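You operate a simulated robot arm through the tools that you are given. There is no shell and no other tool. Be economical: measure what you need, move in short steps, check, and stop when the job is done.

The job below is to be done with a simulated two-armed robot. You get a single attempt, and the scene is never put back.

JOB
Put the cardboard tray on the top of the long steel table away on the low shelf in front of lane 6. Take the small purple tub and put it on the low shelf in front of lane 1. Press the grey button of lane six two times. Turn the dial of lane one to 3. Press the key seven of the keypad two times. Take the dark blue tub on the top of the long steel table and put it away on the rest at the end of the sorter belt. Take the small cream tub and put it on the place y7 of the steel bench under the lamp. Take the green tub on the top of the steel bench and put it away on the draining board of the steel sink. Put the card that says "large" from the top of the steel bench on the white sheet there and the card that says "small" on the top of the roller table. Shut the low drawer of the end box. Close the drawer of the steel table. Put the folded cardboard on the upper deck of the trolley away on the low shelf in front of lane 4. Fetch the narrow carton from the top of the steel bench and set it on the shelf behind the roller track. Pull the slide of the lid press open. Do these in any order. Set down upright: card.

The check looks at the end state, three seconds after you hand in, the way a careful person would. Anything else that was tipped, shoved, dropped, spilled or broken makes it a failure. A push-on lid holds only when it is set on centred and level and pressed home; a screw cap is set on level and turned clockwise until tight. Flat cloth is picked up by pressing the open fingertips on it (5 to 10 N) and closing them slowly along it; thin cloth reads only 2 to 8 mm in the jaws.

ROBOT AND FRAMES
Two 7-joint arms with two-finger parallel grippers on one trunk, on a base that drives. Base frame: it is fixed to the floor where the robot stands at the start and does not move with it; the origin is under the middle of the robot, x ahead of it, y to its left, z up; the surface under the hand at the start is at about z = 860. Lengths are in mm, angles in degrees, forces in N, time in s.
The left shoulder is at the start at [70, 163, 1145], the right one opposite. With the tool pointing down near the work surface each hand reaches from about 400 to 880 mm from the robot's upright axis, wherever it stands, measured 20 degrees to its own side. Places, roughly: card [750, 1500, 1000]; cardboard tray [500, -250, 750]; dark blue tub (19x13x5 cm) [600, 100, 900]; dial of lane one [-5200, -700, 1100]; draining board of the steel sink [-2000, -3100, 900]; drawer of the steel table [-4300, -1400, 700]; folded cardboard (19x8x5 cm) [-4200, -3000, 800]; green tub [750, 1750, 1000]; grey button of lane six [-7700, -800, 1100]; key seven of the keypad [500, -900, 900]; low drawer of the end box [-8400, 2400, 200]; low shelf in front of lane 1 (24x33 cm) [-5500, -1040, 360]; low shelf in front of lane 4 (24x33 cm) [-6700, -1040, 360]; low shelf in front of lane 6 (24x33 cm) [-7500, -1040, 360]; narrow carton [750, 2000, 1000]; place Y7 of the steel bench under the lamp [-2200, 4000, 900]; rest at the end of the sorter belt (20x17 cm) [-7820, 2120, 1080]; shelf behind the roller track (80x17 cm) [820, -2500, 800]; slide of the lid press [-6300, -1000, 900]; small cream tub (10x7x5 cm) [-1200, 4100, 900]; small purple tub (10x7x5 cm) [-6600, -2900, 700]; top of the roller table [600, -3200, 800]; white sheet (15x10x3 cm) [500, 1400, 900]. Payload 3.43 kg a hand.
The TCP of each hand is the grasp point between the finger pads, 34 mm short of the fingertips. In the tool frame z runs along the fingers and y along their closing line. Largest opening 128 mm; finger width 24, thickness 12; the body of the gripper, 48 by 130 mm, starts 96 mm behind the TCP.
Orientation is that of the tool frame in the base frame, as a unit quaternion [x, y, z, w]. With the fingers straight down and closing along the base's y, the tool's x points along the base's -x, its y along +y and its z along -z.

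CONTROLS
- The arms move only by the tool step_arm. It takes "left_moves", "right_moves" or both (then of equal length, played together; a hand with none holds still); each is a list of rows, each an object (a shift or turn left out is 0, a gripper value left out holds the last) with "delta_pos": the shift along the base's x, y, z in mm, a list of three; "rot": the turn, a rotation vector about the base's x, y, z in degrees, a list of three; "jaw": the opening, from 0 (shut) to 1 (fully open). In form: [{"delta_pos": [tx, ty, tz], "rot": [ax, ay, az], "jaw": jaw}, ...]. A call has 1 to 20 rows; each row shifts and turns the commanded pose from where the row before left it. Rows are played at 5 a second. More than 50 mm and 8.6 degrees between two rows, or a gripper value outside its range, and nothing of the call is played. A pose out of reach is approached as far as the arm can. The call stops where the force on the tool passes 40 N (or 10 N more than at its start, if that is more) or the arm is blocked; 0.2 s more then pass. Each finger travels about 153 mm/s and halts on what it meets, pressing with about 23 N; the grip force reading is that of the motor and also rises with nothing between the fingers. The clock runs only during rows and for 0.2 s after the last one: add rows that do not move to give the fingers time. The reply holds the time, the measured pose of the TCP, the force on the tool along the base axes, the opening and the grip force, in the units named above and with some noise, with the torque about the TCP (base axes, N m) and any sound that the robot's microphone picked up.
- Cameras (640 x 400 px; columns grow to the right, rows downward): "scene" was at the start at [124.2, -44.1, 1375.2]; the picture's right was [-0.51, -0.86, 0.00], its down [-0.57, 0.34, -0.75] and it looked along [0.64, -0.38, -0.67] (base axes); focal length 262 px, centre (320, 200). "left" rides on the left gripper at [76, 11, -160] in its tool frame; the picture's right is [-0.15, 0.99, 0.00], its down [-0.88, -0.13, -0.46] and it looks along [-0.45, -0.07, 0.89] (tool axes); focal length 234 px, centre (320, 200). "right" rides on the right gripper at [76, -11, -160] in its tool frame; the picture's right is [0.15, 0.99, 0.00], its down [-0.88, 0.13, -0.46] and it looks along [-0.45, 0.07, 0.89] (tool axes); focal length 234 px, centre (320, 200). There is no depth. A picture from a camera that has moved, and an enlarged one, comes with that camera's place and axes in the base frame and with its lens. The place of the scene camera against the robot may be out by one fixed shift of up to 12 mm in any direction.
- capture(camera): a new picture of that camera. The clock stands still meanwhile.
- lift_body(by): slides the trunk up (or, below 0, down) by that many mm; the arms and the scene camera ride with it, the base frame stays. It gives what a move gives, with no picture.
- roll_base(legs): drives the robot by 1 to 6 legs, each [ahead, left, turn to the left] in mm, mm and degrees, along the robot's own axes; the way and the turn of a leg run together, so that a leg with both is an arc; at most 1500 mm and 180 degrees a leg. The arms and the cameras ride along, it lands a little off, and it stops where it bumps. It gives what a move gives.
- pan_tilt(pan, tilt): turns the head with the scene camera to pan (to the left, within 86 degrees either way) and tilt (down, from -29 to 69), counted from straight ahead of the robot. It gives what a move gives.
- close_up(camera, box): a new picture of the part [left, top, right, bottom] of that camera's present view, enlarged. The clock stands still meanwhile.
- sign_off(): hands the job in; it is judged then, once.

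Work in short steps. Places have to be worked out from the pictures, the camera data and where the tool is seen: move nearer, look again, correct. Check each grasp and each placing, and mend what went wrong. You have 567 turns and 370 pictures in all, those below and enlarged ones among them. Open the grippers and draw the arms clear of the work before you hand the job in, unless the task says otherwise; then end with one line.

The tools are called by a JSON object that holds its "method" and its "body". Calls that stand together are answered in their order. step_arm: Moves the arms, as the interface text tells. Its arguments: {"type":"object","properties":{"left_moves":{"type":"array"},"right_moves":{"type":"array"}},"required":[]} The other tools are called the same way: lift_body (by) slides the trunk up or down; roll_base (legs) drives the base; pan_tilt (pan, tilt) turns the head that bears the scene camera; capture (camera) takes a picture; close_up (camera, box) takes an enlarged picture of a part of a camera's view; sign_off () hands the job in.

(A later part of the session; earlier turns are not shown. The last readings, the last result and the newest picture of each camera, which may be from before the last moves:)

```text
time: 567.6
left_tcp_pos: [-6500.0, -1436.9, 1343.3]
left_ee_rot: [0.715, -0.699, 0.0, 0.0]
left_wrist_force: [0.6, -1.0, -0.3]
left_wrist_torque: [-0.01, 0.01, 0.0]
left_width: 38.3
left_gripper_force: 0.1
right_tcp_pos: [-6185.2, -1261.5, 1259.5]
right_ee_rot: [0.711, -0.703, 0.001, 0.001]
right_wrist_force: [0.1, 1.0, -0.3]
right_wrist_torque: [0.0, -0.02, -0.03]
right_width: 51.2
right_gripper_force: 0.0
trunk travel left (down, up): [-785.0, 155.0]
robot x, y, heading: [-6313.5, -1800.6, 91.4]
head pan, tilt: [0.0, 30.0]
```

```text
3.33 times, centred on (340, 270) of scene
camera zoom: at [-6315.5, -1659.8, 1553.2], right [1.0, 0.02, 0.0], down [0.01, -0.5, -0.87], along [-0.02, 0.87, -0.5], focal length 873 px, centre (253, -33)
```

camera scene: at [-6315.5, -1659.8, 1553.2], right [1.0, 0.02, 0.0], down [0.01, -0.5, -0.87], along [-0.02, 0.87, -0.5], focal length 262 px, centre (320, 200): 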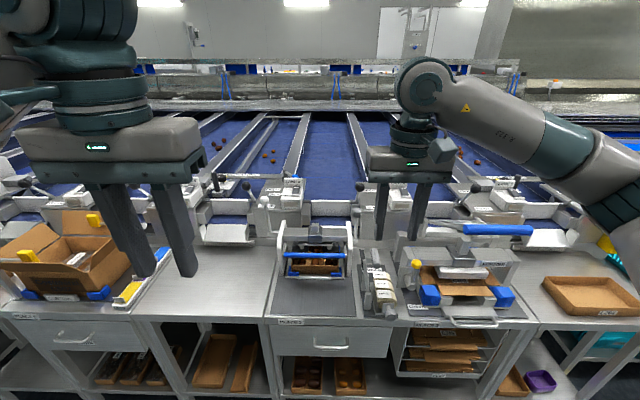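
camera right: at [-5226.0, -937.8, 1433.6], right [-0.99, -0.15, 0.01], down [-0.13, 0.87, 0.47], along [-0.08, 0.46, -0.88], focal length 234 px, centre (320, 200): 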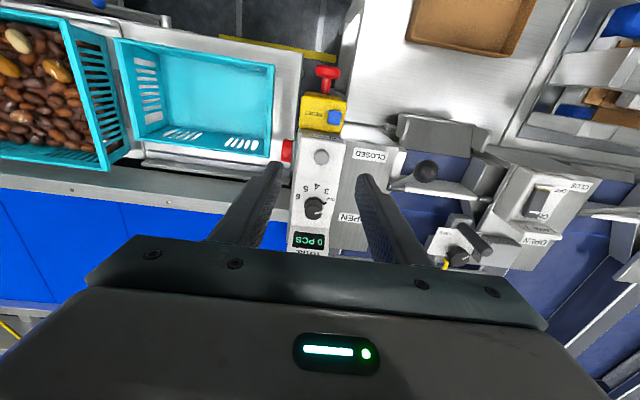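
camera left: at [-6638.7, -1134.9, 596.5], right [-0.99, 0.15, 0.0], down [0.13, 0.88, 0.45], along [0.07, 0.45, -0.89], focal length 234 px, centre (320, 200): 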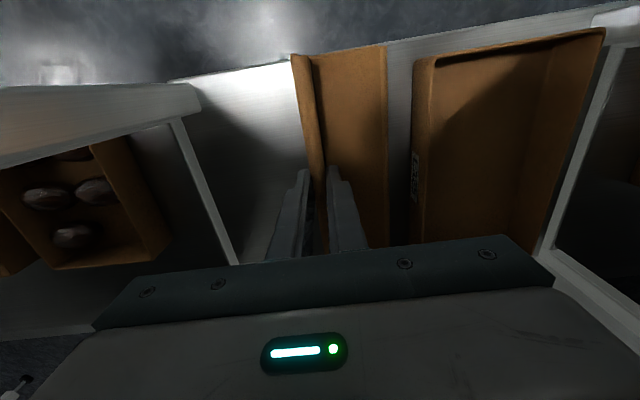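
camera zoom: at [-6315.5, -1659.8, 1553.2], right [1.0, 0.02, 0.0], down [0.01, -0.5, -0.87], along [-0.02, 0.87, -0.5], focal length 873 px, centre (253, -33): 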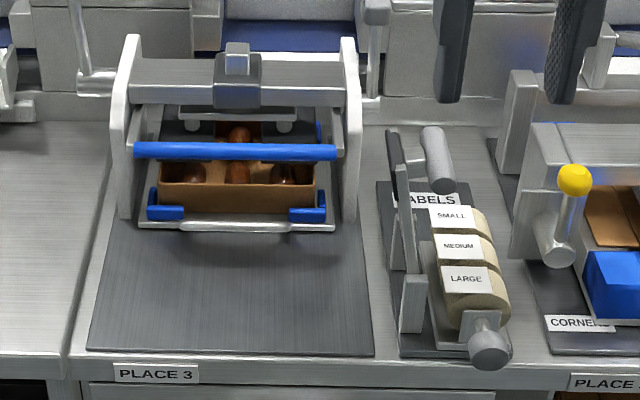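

The lid press: a slide with blue corners and a front handle, pushed in. I shift left 115 mm, forward 180 mm to look from the right hand.

{"method": "roll_base", "body": {"legs": [[0, 115, -1.4], [170, 0, 0]]}}

{"method": "capture", "body": {"camera": "right"}}

{"method": "close_up", "body": {"camera": "scene", "box": [260, 210, 440, 345]}}

```text
time: 569.9
left_tcp_pos: [-6607.1, -1266.2, 1345.0]
left_ee_rot: [0.708, -0.706, -0.002, 0.001]
left_wrist_force: [0.4, -0.1, 0.5]
left_wrist_torque: [0.02, 0.02, 0.0]
left_width: 38.5
left_gripper_force: 0.1
right_tcp_pos: [-6287.5, -1096.7, 1260.5]
right_ee_rot: [-0.703, 0.712, 0.0, 0.001]
right_wrist_force: [1.5, -0.3, -0.2]
right_wrist_torque: [0.01, 0.02, 0.02]
right_width: 51.2
right_gripper_force: 0.1
trunk travel left (down, up): [-785.0, 155.0]
robot x, y, heading: [-6427.7, -1627.7, 90.2]
head pan, tilt: [0.0, 30.0]
```

```text
142 pictures are left
camera right: at [-6275.7, -1173.9, 1421.0], right [-0.99, -0.13, 0.0], down [-0.12, 0.88, 0.46], along [-0.06, 0.45, -0.89], focal length 234 px, centre (320, 200)
```

right: 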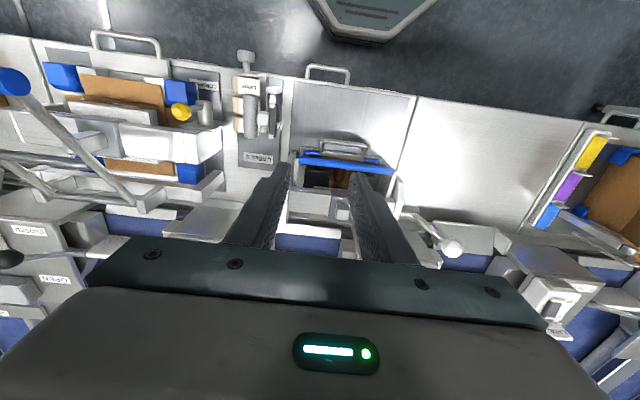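

```text
2.96 times, centred on (350, 278) of scene
camera zoom: at [-6425.9, -1493.5, 1553.6], right [1.0, 0.0, 0.0], down [0.0, -0.5, -0.87], along [0.0, 0.87, -0.5], focal length 776 px, centre (231, -30)
```

zoom: 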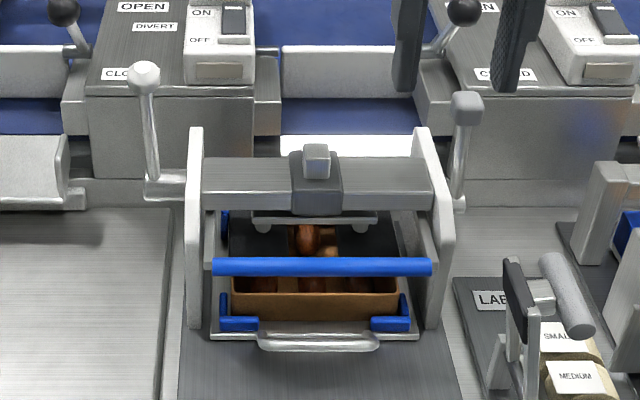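

The slide's U handle is at about (−6347,−1053,905), ~110 mm wide. I bring the right hand above it, jaws open, for a close look.

{"method": "step_arm", "body": {"right_moves": [{"delta_pos": [-30, 0, -30], "jaw": 1}, {"delta_pos": [-30, 0, -35]}, {"delta_pos": [0, 0, -45]}, {"delta_pos": [0, 0, -45]}, {"delta_pos": [0, 0, -45]}, {}]}}

{"method": "capture", "body": {"camera": "right"}}

{"method": "close_up", "body": {"camera": "scene", "box": [270, 230, 430, 350]}}

```text
time: 571.3
left_tcp_pos: [-6605.6, -1264.1, 1342.6]
left_ee_rot: [0.708, -0.706, 0.0, 0.001]
left_wrist_force: [-0.1, 0.4, -0.3]
left_wrist_torque: [-0.02, -0.01, 0.02]
left_width: 38.3
left_gripper_force: 0.1
right_tcp_pos: [-6347.6, -1093.2, 1058.9]
right_ee_rot: [-0.703, 0.712, 0.001, 0.0]
right_wrist_force: [0.3, -0.1, -0.4]
right_wrist_torque: [-0.01, -0.02, -0.03]
right_width: 128.1
right_gripper_force: 0.1
trunk travel left (down, up): [-785.0, 155.0]
robot x, y, heading: [-6429.8, -1631.4, 90.1]
head pan, tilt: [0.0, 30.0]
```

```text
140 pictures are left
camera right: at [-6335.6, -1170.7, 1218.8], right [-0.99, -0.13, 0.0], down [-0.12, 0.88, 0.46], along [-0.06, 0.45, -0.89], focal length 234 px, centre (320, 200)
```

right: 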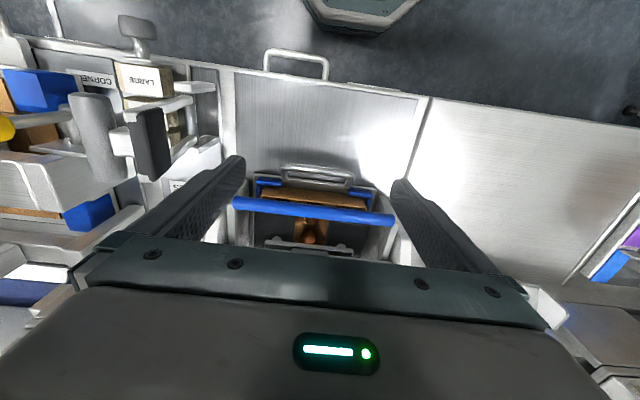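

```text
3.33 times, centred on (350, 290) of scene
camera zoom: at [-6426.5, -1490.3, 1553.2], right [1.0, 0.0, 0.0], down [0.0, -0.5, -0.87], along [0.0, 0.87, -0.5], focal length 873 px, centre (220, -100)
```

zoom: 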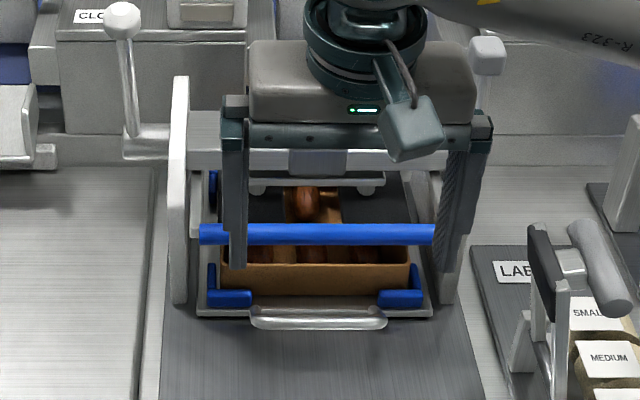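

{"method": "close_up", "body": {"camera": "right", "box": [230, 140, 410, 255]}}

```text
3.48 times, centred on (320, 198) of right
camera zoom: at [-6335.6, -1170.7, 1218.8], right [-0.99, -0.13, 0.0], down [-0.12, 0.88, 0.46], along [-0.06, 0.45, -0.89], focal length 814 px, centre (320, 209)
```

zoom: 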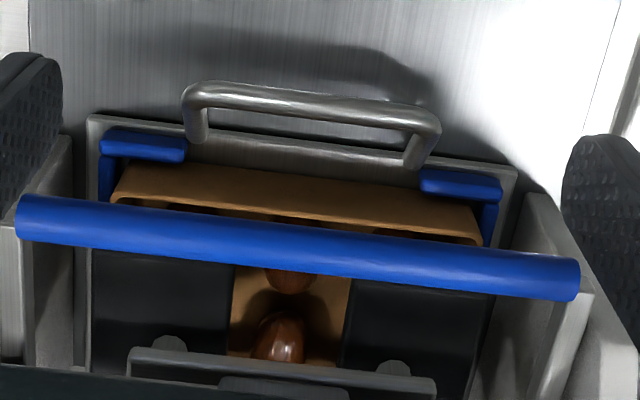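

Handle bar at y≈−1058, ends ±51 mm about x=−6347, gap to the slide only ~13 mm, so I'll clamp its two ends (closing along x). Descending with y centre −1056.

{"method": "step_arm", "body": {"right_moves": [{"delta_pos": [0, 20, -40]}, {"delta_pos": [0, 17, -40]}, {"delta_pos": [0, 0, -30]}, {"delta_pos": [0, 0, -14]}, {}]}}

{"method": "capture", "body": {"camera": "right"}}

{"method": "close_up", "body": {"camera": "scene", "box": [270, 230, 430, 350]}}

```text
time: 572.5
left_tcp_pos: [-6606.5, -1263.4, 1341.8]
left_ee_rot: [0.708, -0.706, 0.0, 0.001]
left_wrist_force: [0.8, -0.6, -0.5]
left_wrist_torque: [0.02, -0.04, -0.01]
left_width: 38.4
left_gripper_force: 0.0
right_tcp_pos: [-6347.4, -1056.9, 935.4]
right_ee_rot: [-0.703, 0.711, -0.001, 0.001]
right_wrist_force: [0.0, 0.5, 0.4]
right_wrist_torque: [0.03, 0.01, 0.04]
right_width: 127.9
right_gripper_force: 0.1
trunk travel left (down, up): [-785.0, 155.0]
robot x, y, heading: [-6425.0, -1631.6, 89.9]
head pan, tilt: [0.0, 30.0]
```

```text
137 pictures are left
camera right: at [-6337.0, -1133.9, 1095.9], right [-0.99, -0.13, 0.0], down [-0.12, 0.88, 0.45], along [-0.06, 0.45, -0.89], focal length 234 px, centre (320, 200)
```

right: 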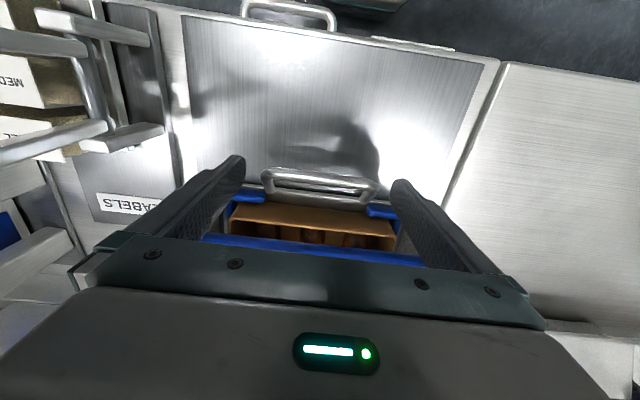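

```text
3.33 times, centred on (350, 290) of scene
camera zoom: at [-6426.8, -1490.3, 1553.2], right [1.0, 0.0, 0.0], down [0.0, -0.5, -0.87], along [0.0, 0.87, -0.5], focal length 873 px, centre (220, -100)
```

zoom: 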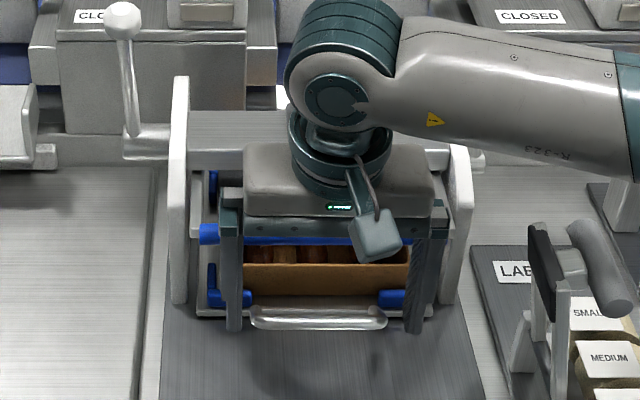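

Fingers straddle the handle ends. Close on it.

{"method": "step_arm", "body": {"right_moves": [{"delta_pos": [0, 0, -3], "jaw": 0.9}, {"jaw": 0.8}, {"jaw": 0.7}, {"jaw": 0.6}, {}, {}]}}

{"method": "close_up", "body": {"camera": "right", "box": [230, 140, 410, 255]}}

```text
time: 573.9
left_tcp_pos: [-6607.9, -1264.4, 1343.5]
left_ee_rot: [0.709, -0.706, 0.0, 0.001]
left_wrist_force: [-0.1, 0.8, -0.3]
left_wrist_torque: [0.0, -0.01, -0.01]
left_width: 38.3
left_gripper_force: 0.1
right_tcp_pos: [-6350.3, -1056.7, 933.3]
right_ee_rot: [-0.703, 0.711, 0.0, 0.0]
right_wrist_force: [-11.3, 1.6, 3.7]
right_wrist_torque: [-0.22, 2.09, 0.81]
right_width: 107.9
right_gripper_force: 45.2
trunk travel left (down, up): [-785.0, 155.0]
robot x, y, heading: [-6429.9, -1630.6, 90.3]
head pan, tilt: [0.0, 30.0]
```

```text
3.48 times, centred on (320, 198) of right
camera zoom: at [-6338.8, -1134.5, 1093.5], right [-0.99, -0.14, 0.0], down [-0.12, 0.88, 0.46], along [-0.06, 0.45, -0.89], focal length 814 px, centre (320, 209)
```

zoom: 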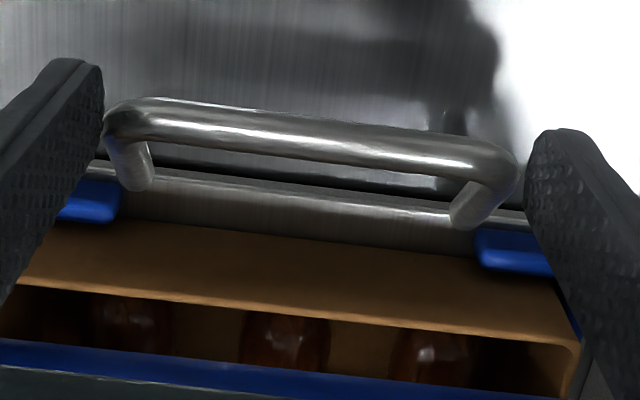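

Gripped (108 mm). I pull toward the robot (−y) in 12 mm rows.

{"method": "step_arm", "body": {"right_moves": [{"delta_pos": [3, -8, 0]}, {"delta_pos": [0, -12, 0]}, {"delta_pos": [0, -12, 0]}, {"delta_pos": [0, -12, 0]}, {"delta_pos": [0, -12, 0]}, {"delta_pos": [0, -12, 0]}, {}]}}

{"method": "close_up", "body": {"camera": "scene", "box": [270, 230, 430, 350]}}

```text
time: 575.5
left_tcp_pos: [-6611.3, -1264.0, 1341.2]
left_ee_rot: [0.708, -0.706, 0.001, -0.001]
left_wrist_force: [0.3, 0.3, 0.4]
left_wrist_torque: [0.0, -0.01, -0.01]
left_width: 38.4
left_gripper_force: 0.0
right_tcp_pos: [-6351.5, -1126.0, 933.3]
right_ee_rot: [-0.703, 0.711, -0.001, -0.001]
right_wrist_force: [-34.9, 1.1, -0.7]
right_wrist_torque: [0.42, 1.25, 0.66]
right_width: 107.7
right_gripper_force: 44.8
trunk travel left (down, up): [-785.0, 155.0]
robot x, y, heading: [-6430.3, -1631.5, 90.3]
head pan, tilt: [0.0, 30.0]
```

```text
3.33 times, centred on (350, 290) of scene
camera zoom: at [-6432.4, -1490.1, 1553.2], right [1.0, 0.0, 0.0], down [0.0, -0.5, -0.87], along [0.0, 0.87, -0.5], focal length 873 px, centre (220, -100)
```

zoom: 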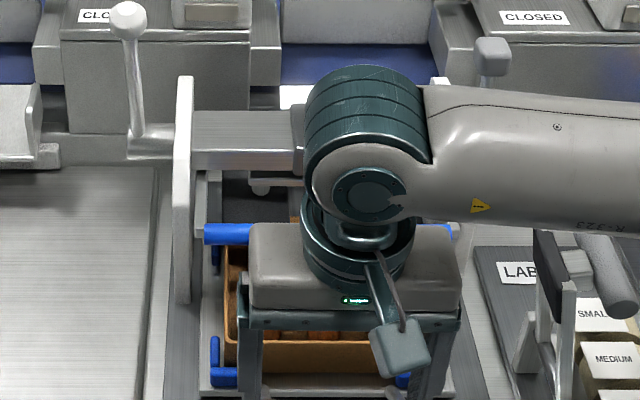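

The slide follows. I relax the side force (−4 mm in x) and pull on.

{"method": "step_arm", "body": {"right_moves": [{"delta_pos": [-4, -10, 0]}, {"delta_pos": [0, -12, 0]}, {"delta_pos": [0, -12, 0]}, {"delta_pos": [0, -12, 0]}, {"delta_pos": [0, -12, 0]}, {}]}}

{"method": "close_up", "body": {"camera": "scene", "box": [270, 230, 430, 350]}}

```text
time: 576.9
left_tcp_pos: [-6609.8, -1263.6, 1342.6]
left_ee_rot: [0.708, -0.706, 0.0, 0.001]
left_wrist_force: [0.4, -0.6, 0.1]
left_wrist_torque: [-0.04, 0.04, -0.04]
left_width: 38.4
left_gripper_force: 0.1
right_tcp_pos: [-6350.5, -1183.2, 933.6]
right_ee_rot: [-0.702, 0.712, 0.0, 0.0]
right_wrist_force: [-19.5, 1.2, 6.2]
right_wrist_torque: [0.66, 1.18, -0.69]
right_width: 108.0
right_gripper_force: 44.7
trunk travel left (down, up): [-785.0, 155.0]
robot x, y, heading: [-6431.6, -1630.6, 90.2]
head pan, tilt: [0.0, 30.0]
```

```text
3.33 times, centred on (350, 290) of scene
camera zoom: at [-6429.9, -1490.8, 1553.3], right [1.0, 0.0, 0.0], down [0.0, -0.5, -0.87], along [0.0, 0.87, -0.5], focal length 873 px, centre (220, -100)
```

zoom: 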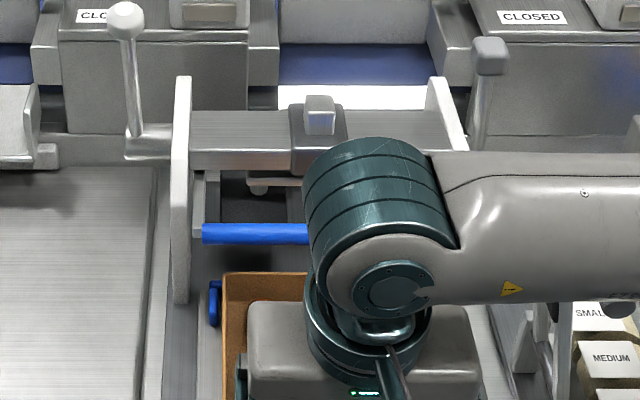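

Still moving freely (127 mm so far). I pull further until the stop.

{"method": "step_arm", "body": {"right_moves": [{"delta_pos": [-2, -12, 0]}, {"delta_pos": [0, -12, 0]}, {"delta_pos": [0, -12, 0]}, {}]}}

{"method": "pan_tilt", "body": {"pan": -10, "tilt": 50}}

{"method": "capture", "body": {"camera": "scene"}}

```text
time: 578.0
left_tcp_pos: [-6606.7, -1262.4, 1342.1]
left_ee_rot: [0.708, -0.707, -0.001, 0.002]
left_wrist_force: [0.0, 0.2, 0.0]
left_wrist_torque: [0.01, 0.02, -0.03]
left_width: 38.4
left_gripper_force: 0.1
right_tcp_pos: [-6350.3, -1213.1, 934.5]
right_ee_rot: [-0.701, 0.713, 0.003, 0.003]
right_wrist_force: [-3.3, 5.8, 1.2]
right_wrist_torque: [-0.09, 0.32, 0.43]
right_width: 107.7
right_gripper_force: 44.7
trunk travel left (down, up): [-785.0, 155.0]
robot x, y, heading: [-6427.5, -1629.4, 90.1]
head pan, tilt: [0.0, 30.0]
stopped in row 4 (right hand): the force on the tool passed its limit at 41 N (the readings are from after the stop); the commanded pose is now the measured one
```

```text
time: 578.8
left_tcp_pos: [-6606.5, -1262.4, 1342.6]
left_ee_rot: [0.708, -0.706, -0.001, 0.001]
left_wrist_force: [0.4, 0.5, 0.5]
left_wrist_torque: [0.03, -0.02, -0.02]
left_width: 38.3
left_gripper_force: 0.1
right_tcp_pos: [-6351.5, -1213.0, 933.4]
right_ee_rot: [-0.701, 0.714, 0.003, 0.003]
right_wrist_force: [-3.1, 7.4, 2.0]
right_wrist_torque: [1.11, 1.85, -0.2]
right_width: 107.7
right_gripper_force: 44.9
trunk travel left (down, up): [-785.0, 155.0]
robot x, y, heading: [-6426.4, -1629.3, 90.1]
head pan, tilt: [-10.0, 50.0]
```

```text
132 pictures are left
camera scene: at [-6413.4, -1503.3, 1523.7], right [0.99, -0.17, 0.0], down [-0.13, -0.75, -0.64], along [0.11, 0.63, -0.77], focal length 262 px, centre (320, 200)
```

scene: 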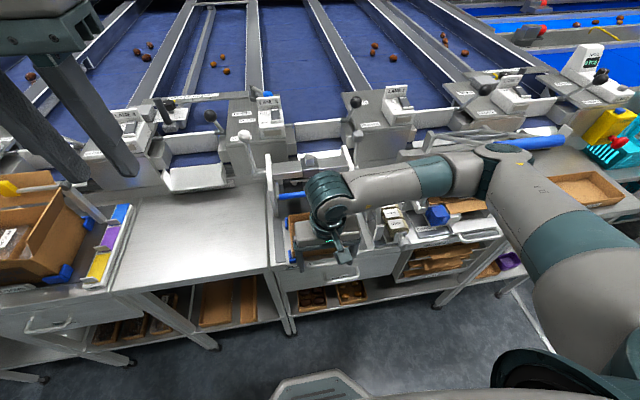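

End stop reached after ~156 mm. I release the handle and lift away.

{"method": "step_arm", "body": {"right_moves": [{"delta_pos": [0, 2, 0]}, {"jaw": 0.9}, {"jaw": 1}, {"delta_pos": [0, 0, 40]}, {"delta_pos": [0, 0, 45]}, {"delta_pos": [0, 0, 45]}, {"delta_pos": [0, 0, 45]}, {"delta_pos": [40, 0, 20]}, {"delta_pos": [45, 0, 0]}]}}

{"method": "close_up", "body": {"camera": "scene", "box": [240, 130, 420, 300]}}

```text
time: 580.8
left_tcp_pos: [-6603.1, -1263.1, 1343.8]
left_ee_rot: [-0.707, 0.707, 0.002, -0.001]
left_wrist_force: [-0.1, 0.4, -0.1]
left_wrist_torque: [0.04, 0.04, 0.04]
left_width: 38.5
left_gripper_force: 0.0
right_tcp_pos: [-6262.1, -1212.2, 1130.5]
right_ee_rot: [-0.701, 0.713, 0.004, 0.003]
right_wrist_force: [0.5, 0.0, 0.5]
right_wrist_torque: [0.0, 0.07, -0.01]
right_width: 128.0
right_gripper_force: 0.1
trunk travel left (down, up): [-785.0, 155.0]
robot x, y, heading: [-6426.0, -1627.7, 90.1]
head pan, tilt: [-10.0, 50.0]
```

```text
2.35 times, centred on (330, 215) of scene
camera zoom: at [-6409.4, -1505.1, 1523.7], right [0.99, -0.17, 0.0], down [-0.13, -0.75, -0.64], along [0.11, 0.63, -0.77], focal length 616 px, centre (296, 165)
```

zoom: 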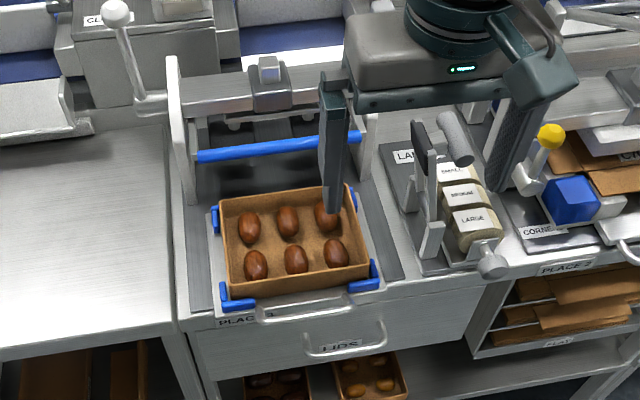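

The slide is open. Now lane 6: back off 200 mm and drive left ~1150 mm.

{"method": "step_arm", "body": {"right_moves": [{"delta_pos": [0, 0, 48]}, {"delta_pos": [0, 0, 48]}, {"delta_pos": [0, 0, 48]}]}}

{"method": "roll_base", "body": {"legs": [[-200, 0, 0], [0, 1150, 0]]}}

{"method": "pan_tilt", "body": {"pan": 0, "tilt": 28}}

{"method": "capture", "body": {"camera": "scene"}}

```text
time: 581.6
left_tcp_pos: [-6607.6, -1264.0, 1343.5]
left_ee_rot: [0.708, -0.706, 0.0, 0.0]
left_wrist_force: [-0.2, 0.9, 0.5]
left_wrist_torque: [-0.02, -0.07, 0.04]
left_width: 38.7
left_gripper_force: 0.0
right_tcp_pos: [-6267.0, -1210.9, 1272.7]
right_ee_rot: [-0.702, 0.712, 0.002, 0.004]
right_wrist_force: [-0.2, -0.9, 0.9]
right_wrist_torque: [0.01, -0.01, 0.01]
right_width: 128.2
right_gripper_force: 0.0
trunk travel left (down, up): [-785.0, 155.0]
robot x, y, heading: [-6425.6, -1625.6, 90.0]
head pan, tilt: [-10.0, 50.0]
```

```text
time: 588.5
left_tcp_pos: [-7737.1, -1476.1, 1344.3]
left_ee_rot: [0.714, -0.7, 0.0, 0.001]
left_wrist_force: [0.1, -0.5, -0.2]
left_wrist_torque: [-0.03, 0.01, 0.0]
left_width: 38.1
left_gripper_force: 0.1
right_tcp_pos: [-7397.1, -1419.5, 1272.2]
right_ee_rot: [-0.707, 0.708, 0.003, 0.004]
right_wrist_force: [-0.8, -0.2, 1.4]
right_wrist_torque: [-0.01, 0.0, 0.01]
right_width: 127.8
right_gripper_force: 0.0
trunk travel left (down, up): [-785.0, 155.0]
robot x, y, heading: [-7556.4, -1841.9, 91.3]
head pan, tilt: [-10.0, 50.0]
```

```text
time: 589.4
left_tcp_pos: [-7738.0, -1475.6, 1342.7]
left_ee_rot: [0.713, -0.701, 0.0, 0.001]
left_wrist_force: [0.1, 0.3, 1.0]
left_wrist_torque: [0.0, -0.02, 0.03]
left_width: 38.5
left_gripper_force: 0.0
right_tcp_pos: [-7396.5, -1419.5, 1272.1]
right_ee_rot: [-0.706, 0.708, 0.003, 0.003]
right_wrist_force: [0.7, -1.1, -0.1]
right_wrist_torque: [-0.02, 0.0, -0.02]
right_width: 127.9
right_gripper_force: 0.0
trunk travel left (down, up): [-785.0, 155.0]
robot x, y, heading: [-7554.4, -1839.4, 90.9]
head pan, tilt: [0.0, 28.0]
```

```text
130 pictures are left
camera scene: at [-7553.5, -1699.4, 1556.3], right [1.0, 0.02, 0.0], down [0.01, -0.47, -0.88], along [-0.02, 0.88, -0.47], focal length 262 px, centre (320, 200)
```

scene: 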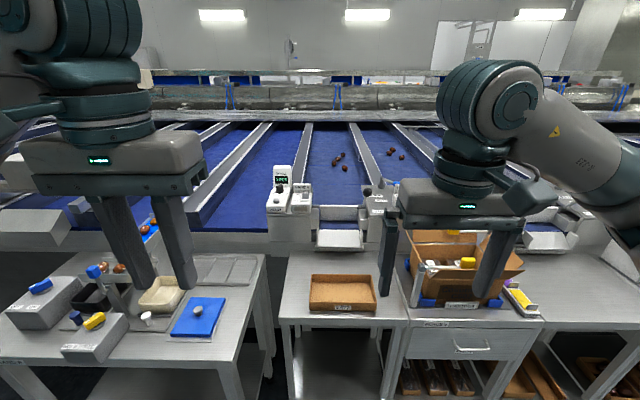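

{"method": "close_up", "body": {"camera": "scene", "box": [240, 150, 400, 260]}}

```text
3.64 times, centred on (320, 205) of scene
camera zoom: at [-7553.5, -1699.4, 1556.3], right [1.0, 0.02, 0.0], down [0.01, -0.47, -0.88], along [-0.02, 0.88, -0.47], focal length 952 px, centre (320, 182)
```

zoom: 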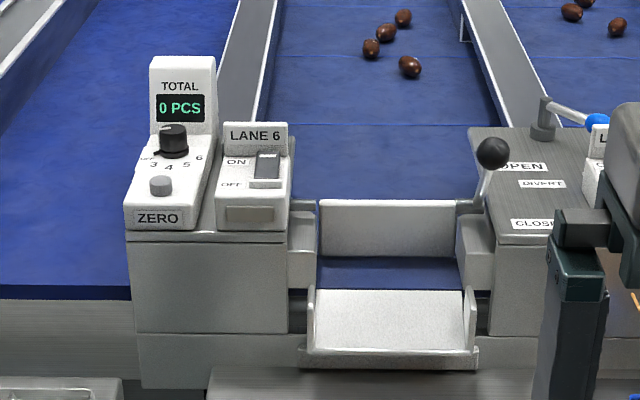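

Lane 6's ZERO button (grey) is at about (−7747,−805). I drive 255 mm forward and bring the closed left fingers above it.

{"method": "roll_base", "body": {"legs": [[250, 0, -1]]}}

{"method": "step_arm", "body": {"left_moves": [{"delta_pos": [0, 45, 0], "jaw": 0}, {"delta_pos": [0, 45, 0]}, {"delta_pos": [0, 45, 0]}, {"delta_pos": [0, 45, 0]}, {"delta_pos": [0, 45, 0]}, {"delta_pos": [0, 45, -20]}, {"delta_pos": [0, 35, -35]}, {}]}}

{"method": "capture", "body": {"camera": "left"}}

{"method": "pan_tilt", "body": {"pan": 10, "tilt": 35}}

{"method": "close_up", "body": {"camera": "scene", "box": [230, 130, 390, 240]}}

```text
time: 591.2
left_tcp_pos: [-7732.9, -1225.5, 1343.9]
left_ee_rot: [0.707, -0.707, 0.0, 0.0]
left_wrist_force: [-0.9, -0.3, -0.6]
left_wrist_torque: [0.0, 0.01, 0.0]
left_width: 38.3
left_gripper_force: 0.1
right_tcp_pos: [-7392.1, -1173.0, 1273.5]
right_ee_rot: [-0.701, 0.714, 0.003, 0.003]
right_wrist_force: [-0.4, -0.6, -0.3]
right_wrist_torque: [-0.02, -0.01, 0.0]
right_width: 128.0
right_gripper_force: 0.1
trunk travel left (down, up): [-785.0, 155.0]
robot x, y, heading: [-7554.4, -1590.6, 90.1]
head pan, tilt: [0.0, 28.0]
```

```text
time: 593.0
left_tcp_pos: [-7732.3, -921.2, 1289.4]
left_ee_rot: [0.708, -0.707, 0.0, 0.001]
left_wrist_force: [-0.6, -0.4, -0.1]
left_wrist_torque: [0.02, -0.03, -0.01]
left_width: 0.0
left_gripper_force: 23.2
right_tcp_pos: [-7392.4, -1172.1, 1272.4]
right_ee_rot: [-0.7, 0.714, 0.002, 0.004]
right_wrist_force: [0.1, 0.0, -1.0]
right_wrist_torque: [0.03, 0.02, 0.0]
right_width: 128.0
right_gripper_force: 0.0
trunk travel left (down, up): [-785.0, 155.0]
robot x, y, heading: [-7554.2, -1590.9, 90.1]
head pan, tilt: [0.0, 28.0]
```

```text
128 pictures are left
camera left: at [-7743.5, -997.6, 1449.0], right [-0.99, 0.15, 0.0], down [0.13, 0.88, 0.46], along [0.06, 0.45, -0.89], focal length 234 px, centre (320, 200)
```

left: 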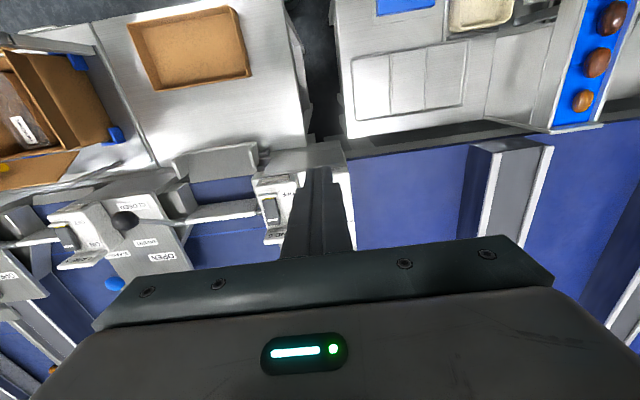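

```text
time: 593.8
left_tcp_pos: [-7732.0, -921.2, 1288.4]
left_ee_rot: [0.707, -0.707, -0.001, 0.001]
left_wrist_force: [0.0, 0.2, 0.5]
left_wrist_torque: [-0.02, -0.01, -0.04]
left_width: 0.3
left_gripper_force: 22.8
right_tcp_pos: [-7392.3, -1171.8, 1271.8]
right_ee_rot: [-0.7, 0.714, 0.003, 0.004]
right_wrist_force: [0.0, -0.1, -0.1]
right_wrist_torque: [-0.01, -0.03, 0.01]
right_width: 128.0
right_gripper_force: 0.0
trunk travel left (down, up): [-785.0, 155.0]
robot x, y, heading: [-7555.2, -1588.9, 90.0]
head pan, tilt: [10.0, 35.0]
```

```text
3.64 times, centred on (310, 185) of scene
camera zoom: at [-7568.3, -1454.2, 1545.5], right [0.98, 0.17, 0.0], down [0.1, -0.56, -0.82], along [-0.14, 0.81, -0.57], focal length 952 px, centre (356, 254)
```

zoom: 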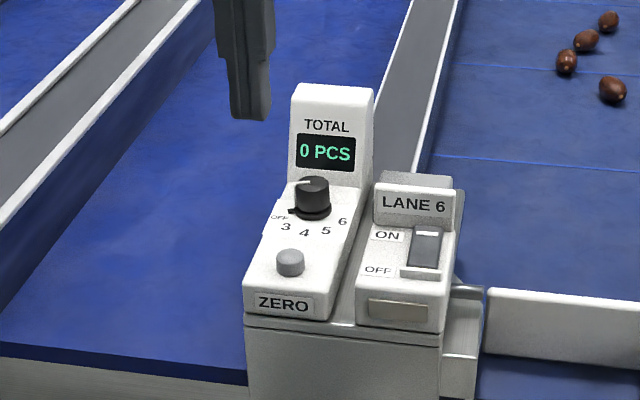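

I open the jaw to see the button between the fingers.

{"method": "step_arm", "body": {"left_moves": [{"jaw": 1, "delta_pos": [0, 20, 0]}, {"delta_pos": [0, 20, 0]}, {"delta_pos": [0, 20, -30]}, {}]}}

{"method": "close_up", "body": {"camera": "left", "box": [240, 100, 400, 240]}}

```text
time: 594.8
left_tcp_pos: [-7732.8, -859.0, 1259.4]
left_ee_rot: [0.707, -0.707, 0.0, 0.001]
left_wrist_force: [0.7, 0.9, -0.2]
left_wrist_torque: [0.0, 0.03, -0.02]
left_width: 127.8
left_gripper_force: 0.0
right_tcp_pos: [-7392.8, -1172.4, 1272.5]
right_ee_rot: [-0.7, 0.714, 0.004, 0.003]
right_wrist_force: [-0.4, 0.1, -0.2]
right_wrist_torque: [0.01, 0.01, 0.0]
right_width: 127.9
right_gripper_force: 0.1
trunk travel left (down, up): [-785.0, 155.0]
robot x, y, heading: [-7554.0, -1591.0, 89.9]
head pan, tilt: [10.0, 35.0]
```

```text
2.86 times, centred on (320, 170) of left
camera zoom: at [-7744.0, -934.7, 1419.5], right [-0.99, 0.15, 0.0], down [0.13, 0.88, 0.46], along [0.06, 0.45, -0.89], focal length 669 px, centre (320, 286)
```

zoom: 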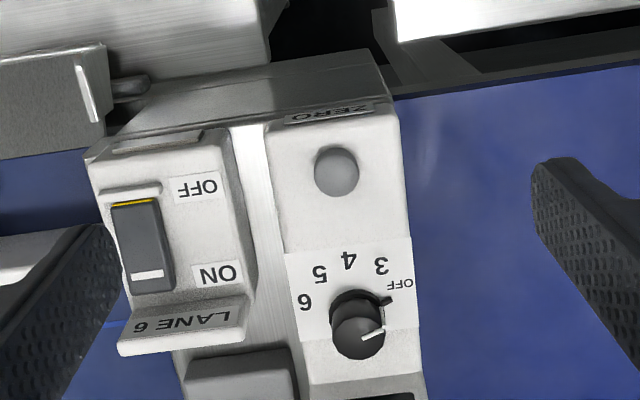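

Button at (−7739,−824). I close the jaw, go above it and come down to ~15 mm over it.

{"method": "step_arm", "body": {"left_moves": [{"jaw": 0, "delta_pos": [-6, 20, 0]}, {"delta_pos": [0, 15, -30]}, {"delta_pos": [0, 0, -40]}, {"delta_pos": [0, 0, -40]}, {"delta_pos": [0, 0, -25]}, {}]}}

{"method": "close_up", "body": {"camera": "scene", "box": [230, 150, 358, 240]}}

{"method": "close_up", "body": {"camera": "left", "box": [240, 100, 400, 240]}}

```text
time: 596.1
left_tcp_pos: [-7741.1, -823.3, 1121.8]
left_ee_rot: [0.708, -0.706, -0.001, 0.002]
left_wrist_force: [0.3, 0.3, -1.1]
left_wrist_torque: [0.01, 0.0, -0.01]
left_width: 0.2
left_gripper_force: 23.1
right_tcp_pos: [-7393.0, -1171.2, 1273.0]
right_ee_rot: [-0.7, 0.714, 0.002, 0.003]
right_wrist_force: [0.1, -0.8, -0.1]
right_wrist_torque: [0.01, -0.02, -0.01]
right_width: 128.0
right_gripper_force: 0.2
trunk travel left (down, up): [-785.0, 155.0]
robot x, y, heading: [-7554.0, -1591.9, 90.4]
head pan, tilt: [10.0, 35.0]
```

```text
4.44 times, centred on (294, 195) of scene
camera zoom: at [-7568.5, -1454.5, 1545.4], right [0.98, 0.17, 0.0], down [0.1, -0.56, -0.82], along [-0.14, 0.81, -0.57], focal length 1164 px, centre (436, 222)
```

zoom: 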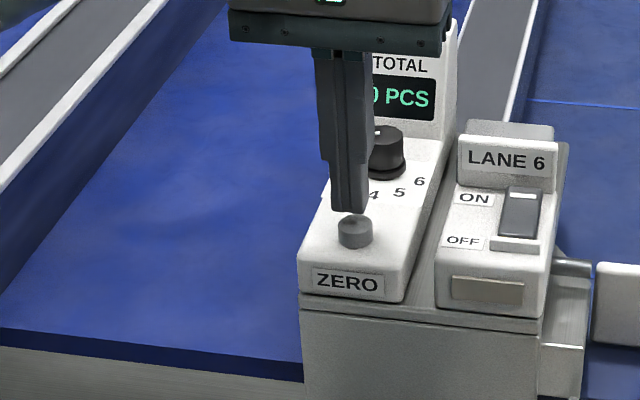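

```text
2.86 times, centred on (320, 170) of left
camera zoom: at [-7751.4, -898.5, 1282.8], right [-0.99, 0.15, 0.0], down [0.13, 0.88, 0.45], along [0.06, 0.45, -0.89], focal length 669 px, centre (320, 286)
```

zoom: 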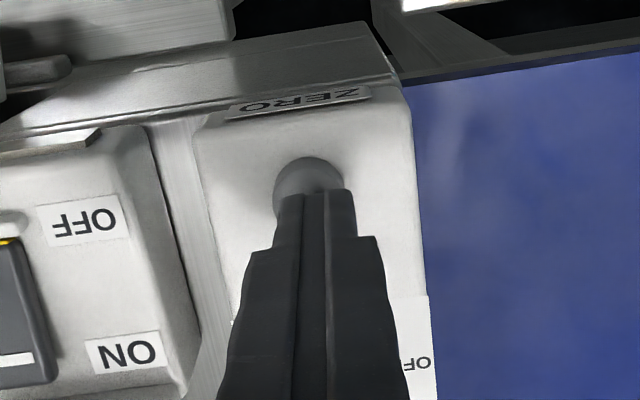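

Right above the button. Step down gently.

{"method": "step_arm", "body": {"left_moves": [{"delta_pos": [2, 0, -8]}, {"delta_pos": [0, 0, -5]}, {"delta_pos": [0, 0, -3]}, {"delta_pos": [0, 0, -2]}, {}]}}

{"method": "close_up", "body": {"camera": "scene", "box": [230, 150, 358, 240]}}

```text
time: 597.4
left_tcp_pos: [-7737.8, -823.4, 1107.5]
left_ee_rot: [0.707, -0.707, -0.003, -0.001]
left_wrist_force: [-4.0, 12.7, 26.2]
left_wrist_torque: [0.35, 0.14, -0.03]
left_width: 0.3
left_gripper_force: 23.1
right_tcp_pos: [-7392.0, -1172.4, 1273.7]
right_ee_rot: [-0.7, 0.714, 0.004, 0.003]
right_wrist_force: [0.4, 0.2, -0.1]
right_wrist_torque: [0.02, 0.02, 0.0]
right_width: 128.0
right_gripper_force: 0.0
trunk travel left (down, up): [-785.0, 155.0]
robot x, y, heading: [-7554.7, -1590.4, 90.2]
head pan, tilt: [10.0, 35.0]
heard: click
```

```text
4.44 times, centred on (294, 195) of scene
camera zoom: at [-7568.4, -1455.5, 1545.9], right [0.98, 0.17, 0.0], down [0.1, -0.56, -0.82], along [-0.14, 0.81, -0.57], focal length 1164 px, centre (436, 222)
```

zoom: 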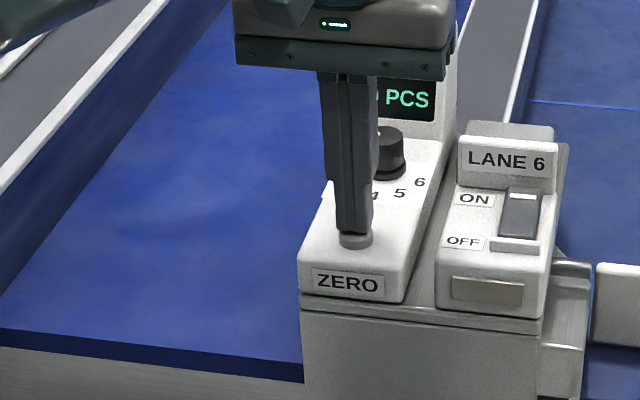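

First click. I lift 12 mm, wait, and press again.

{"method": "step_arm", "body": {"left_moves": [{"delta_pos": [0, 0, 6]}, {"delta_pos": [0, 0, 8]}, {}, {}]}}

{"method": "step_arm", "body": {"left_moves": [{"delta_pos": [0, 0, -6]}, {"delta_pos": [0, 0, -4]}, {"delta_pos": [0, 0, -2]}, {"delta_pos": [0, 0, -2]}, {}]}}

```text
time: 598.4
left_tcp_pos: [-7737.8, -823.2, 1117.7]
left_ee_rot: [0.707, -0.707, -0.001, 0.001]
left_wrist_force: [-0.8, -0.4, -0.8]
left_wrist_torque: [0.0, 0.01, 0.01]
left_width: 0.0
left_gripper_force: 22.8
right_tcp_pos: [-7391.5, -1171.5, 1272.5]
right_ee_rot: [-0.701, 0.714, 0.004, 0.004]
right_wrist_force: [1.0, -0.8, -0.3]
right_wrist_torque: [-0.02, 0.02, -0.01]
right_width: 128.1
right_gripper_force: 0.2
trunk travel left (down, up): [-785.0, 155.0]
robot x, y, heading: [-7557.1, -1590.2, 89.9]
head pan, tilt: [10.0, 35.0]
```

```text
time: 599.5
left_tcp_pos: [-7737.3, -822.6, 1109.3]
left_ee_rot: [0.708, -0.707, -0.001, -0.001]
left_wrist_force: [-4.7, 7.1, 21.9]
left_wrist_torque: [0.17, 0.19, -0.02]
left_width: 0.0
left_gripper_force: 23.7
right_tcp_pos: [-7392.8, -1173.4, 1273.7]
right_ee_rot: [-0.701, 0.713, 0.005, 0.003]
right_wrist_force: [-0.7, 0.7, -0.1]
right_wrist_torque: [0.05, -0.02, 0.03]
right_width: 127.9
right_gripper_force: 0.0
trunk travel left (down, up): [-785.0, 155.0]
robot x, y, heading: [-7554.9, -1588.9, 90.0]
head pan, tilt: [10.0, 35.0]
heard: click
```

Second click. I lift and withdraw the left hand, back off, and look west for the way to the end box.

{"method": "step_arm", "body": {"left_moves": [{"delta_pos": [0, 0, 40]}, {"delta_pos": [0, 0, 45]}, {"delta_pos": [0, 0, 45]}, {"delta_pos": [0, -45, 20]}, {"delta_pos": [0, -45, 0]}, {"delta_pos": [0, -45, 0]}, {"delta_pos": [0, -45, 0]}, {"delta_pos": [0, -45, 0]}, {"delta_pos": [0, -45, 0]}, {"delta_pos": [0, -45, 0]}]}}

{"method": "roll_base", "body": {"legs": [[-400, 0, 0], [0, 0, 90]]}}

{"method": "pan_tilt", "body": {"pan": -25, "tilt": 12}}

{"method": "capture", "body": {"camera": "scene"}}

```text
time: 601.8
left_tcp_pos: [-7738.3, -1139.6, 1254.4]
left_ee_rot: [0.707, -0.707, -0.001, 0.0]
left_wrist_force: [0.3, -1.0, -0.1]
left_wrist_torque: [0.04, 0.0, 0.01]
left_width: 0.2
left_gripper_force: 22.3
right_tcp_pos: [-7390.9, -1173.4, 1272.9]
right_ee_rot: [-0.701, 0.713, 0.002, 0.004]
right_wrist_force: [-0.3, -0.5, 0.6]
right_wrist_torque: [0.02, -0.03, -0.03]
right_width: 127.9
right_gripper_force: 0.1
trunk travel left (down, up): [-785.0, 155.0]
robot x, y, heading: [-7550.1, -1588.2, 89.9]
head pan, tilt: [10.0, 35.0]
```

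```text
time: 608.1
left_tcp_pos: [-8001.7, -2176.4, 1254.1]
left_ee_rot: [1.0, 0.008, 0.001, 0.0]
left_wrist_force: [-0.1, 0.3, 0.4]
left_wrist_torque: [-0.01, 0.02, -0.04]
left_width: 0.1
left_gripper_force: 22.8
right_tcp_pos: [-7973.7, -1831.1, 1271.8]
right_ee_rot: [1.0, -0.002, -0.005, -0.001]
right_wrist_force: [0.0, 0.0, -0.7]
right_wrist_torque: [-0.02, -0.01, -0.01]
right_width: 127.9
right_gripper_force: 0.1
trunk travel left (down, up): [-785.0, 155.0]
robot x, y, heading: [-7553.9, -1986.2, -179.0]
head pan, tilt: [10.0, 35.0]
```

```text
time: 609.1
left_tcp_pos: [-8001.8, -2177.1, 1255.2]
left_ee_rot: [1.0, 0.008, 0.001, 0.002]
left_wrist_force: [0.4, -0.2, -0.8]
left_wrist_torque: [0.01, 0.03, -0.03]
left_width: 0.0
left_gripper_force: 23.0
right_tcp_pos: [-7973.7, -1832.1, 1273.4]
right_ee_rot: [1.0, -0.001, -0.004, 0.0]
right_wrist_force: [0.8, -0.1, 0.5]
right_wrist_torque: [0.02, -0.03, -0.02]
right_width: 128.1
right_gripper_force: 0.0
trunk travel left (down, up): [-785.0, 155.0]
robot x, y, heading: [-7552.4, -1988.1, -179.3]
head pan, tilt: [-25.0, 12.0]
```

```text
122 pictures are left
camera scene: at [-7687.5, -1951.6, 1582.2], right [0.41, 0.91, 0.0], down [0.19, -0.08, -0.98], along [-0.89, 0.4, -0.21], focal length 262 px, centre (320, 200)
```

scene: 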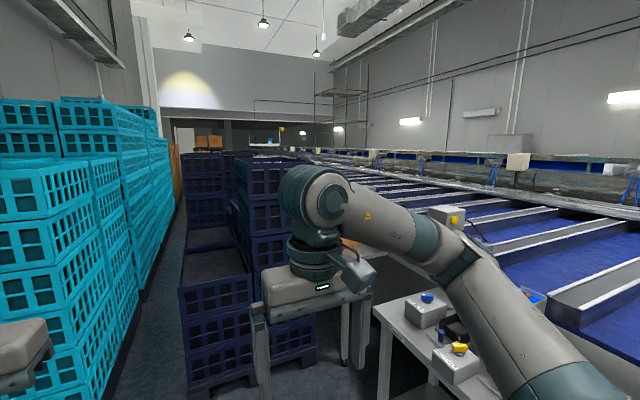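

The sorter blocks the west end, so the north side must be reached from the east. I return to the long steel table for the tray first: turn and drive east along the aisle.

{"method": "roll_base", "body": {"legs": [[0, 0, -90], [0, 0, -91], [1460, 0, 0], [1460, 0, 0], [1460, 0, 0]]}}

{"method": "pan_tilt", "body": {"pan": 0, "tilt": 20}}

{"method": "capture", "body": {"camera": "scene"}}

```text
time: 637.7
left_tcp_pos: [-2738.1, -1587.8, 1253.3]
left_ee_rot: [-0.029, 1.0, 0.001, 0.0]
left_wrist_force: [0.2, -0.6, -0.6]
left_wrist_torque: [0.04, 0.02, 0.0]
left_width: 0.4
left_gripper_force: 22.7
right_tcp_pos: [-2751.4, -1934.5, 1272.0]
right_ee_rot: [-0.019, 1.0, 0.0, 0.005]
right_wrist_force: [-0.1, -0.5, 0.8]
right_wrist_torque: [0.03, 0.03, 0.0]
right_width: 127.8
right_gripper_force: 0.1
trunk travel left (down, up): [-785.0, 155.0]
robot x, y, heading: [-3180.6, -1792.2, 3.0]
head pan, tilt: [-25.0, 12.0]
```

```text
time: 638.6
left_tcp_pos: [-2737.2, -1587.2, 1253.4]
left_ee_rot: [-0.029, 1.0, 0.001, -0.001]
left_wrist_force: [0.3, 0.4, -1.2]
left_wrist_torque: [-0.04, 0.02, 0.01]
left_width: 0.0
left_gripper_force: 22.8
right_tcp_pos: [-2751.3, -1933.5, 1273.7]
right_ee_rot: [-0.019, 1.0, 0.0, 0.005]
right_wrist_force: [0.2, 0.4, 0.0]
right_wrist_torque: [-0.02, 0.0, -0.01]
right_width: 127.7
right_gripper_force: 0.2
trunk travel left (down, up): [-785.0, 155.0]
robot x, y, heading: [-3176.0, -1797.7, 3.5]
head pan, tilt: [0.0, 20.0]
```

```text
121 pictures are left
camera scene: at [-3032.6, -1788.4, 1569.3], right [0.06, -1.0, 0.0], down [-0.34, -0.02, -0.94], along [0.94, 0.05, -0.34], focal length 262 px, centre (320, 200)
```

scene: 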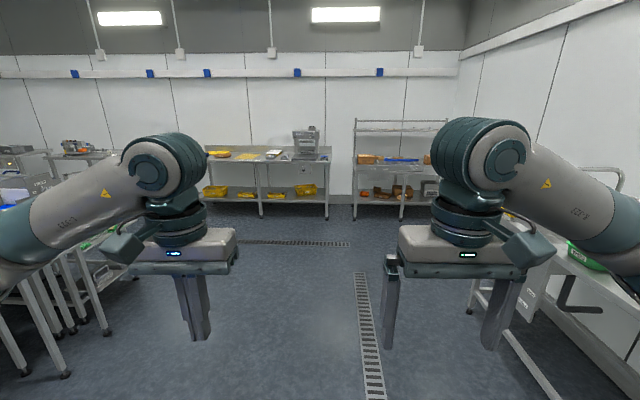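

Heading drifted 3.5°. I correct, continue east, then go up to the table, stopping before the tray.

{"method": "roll_base", "body": {"legs": [[0, -200, -3.3], [1460, 0, 0], [1350, 0, 0]]}}

{"method": "roll_base", "body": {"legs": [[0, 900, 0], [0, 850, 0]]}}

{"method": "pan_tilt", "body": {"pan": 0, "tilt": 35}}

{"method": "capture", "body": {"camera": "scene"}}

```text
time: 653.3
left_tcp_pos: [64.6, -1784.8, 1252.3]
left_ee_rot: [-0.007, 1.0, 0.001, 0.001]
left_wrist_force: [-0.5, -0.4, 0.7]
left_wrist_torque: [-0.02, 0.0, -0.01]
left_width: 0.0
left_gripper_force: 23.2
right_tcp_pos: [35.7, -2131.0, 1272.3]
right_ee_rot: [0.002, 1.0, 0.0, 0.005]
right_wrist_force: [0.0, 0.1, -0.4]
right_wrist_torque: [0.02, 0.01, -0.01]
right_width: 127.6
right_gripper_force: 0.1
trunk travel left (down, up): [-785.0, 155.0]
robot x, y, heading: [-386.3, -1973.7, 0.9]
head pan, tilt: [0.0, 20.0]
```

```text
time: 662.3
left_tcp_pos: [71.5, -27.2, 1253.4]
left_ee_rot: [0.005, 1.0, 0.001, 0.0]
left_wrist_force: [-0.1, 0.9, 0.2]
left_wrist_torque: [0.03, 0.0, 0.03]
left_width: 0.0
left_gripper_force: 22.9
right_tcp_pos: [35.2, -373.7, 1271.7]
right_ee_rot: [0.014, 1.0, 0.0, 0.004]
right_wrist_force: [-0.6, -0.2, -0.6]
right_wrist_torque: [0.0, -0.03, 0.01]
right_width: 127.9
right_gripper_force: 0.1
trunk travel left (down, up): [-785.0, 155.0]
robot x, y, heading: [-382.6, -203.1, -0.7]
head pan, tilt: [0.0, 20.0]
```

```text
time: 663.0
left_tcp_pos: [71.5, -28.2, 1253.3]
left_ee_rot: [0.007, 1.0, 0.001, -0.001]
left_wrist_force: [-0.7, -0.1, 1.3]
left_wrist_torque: [-0.01, -0.01, 0.02]
left_width: 0.0
left_gripper_force: 22.7
right_tcp_pos: [34.0, -372.0, 1273.0]
right_ee_rot: [0.015, 1.0, -0.001, 0.003]
right_wrist_force: [-0.2, 0.0, -0.2]
right_wrist_torque: [-0.02, 0.01, 0.02]
right_width: 127.7
right_gripper_force: 0.0
trunk travel left (down, up): [-785.0, 155.0]
robot x, y, heading: [-383.2, -206.3, -0.8]
head pan, tilt: [0.0, 35.0]
```

```text
120 pictures are left
camera scene: at [-241.6, -206.7, 1545.5], right [-0.01, -1.0, 0.0], down [-0.57, 0.01, -0.82], along [0.82, -0.01, -0.57], focal length 262 px, centre (320, 200)
```

scene: 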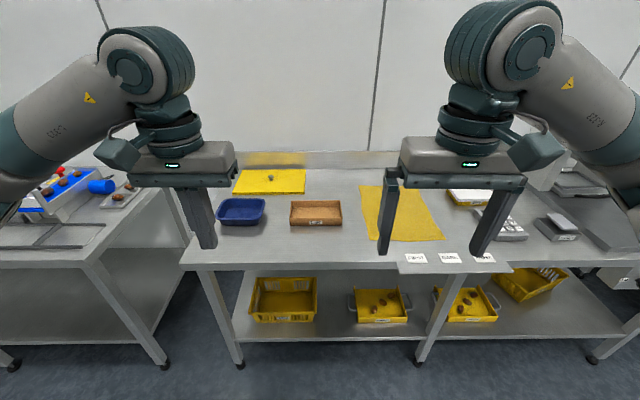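

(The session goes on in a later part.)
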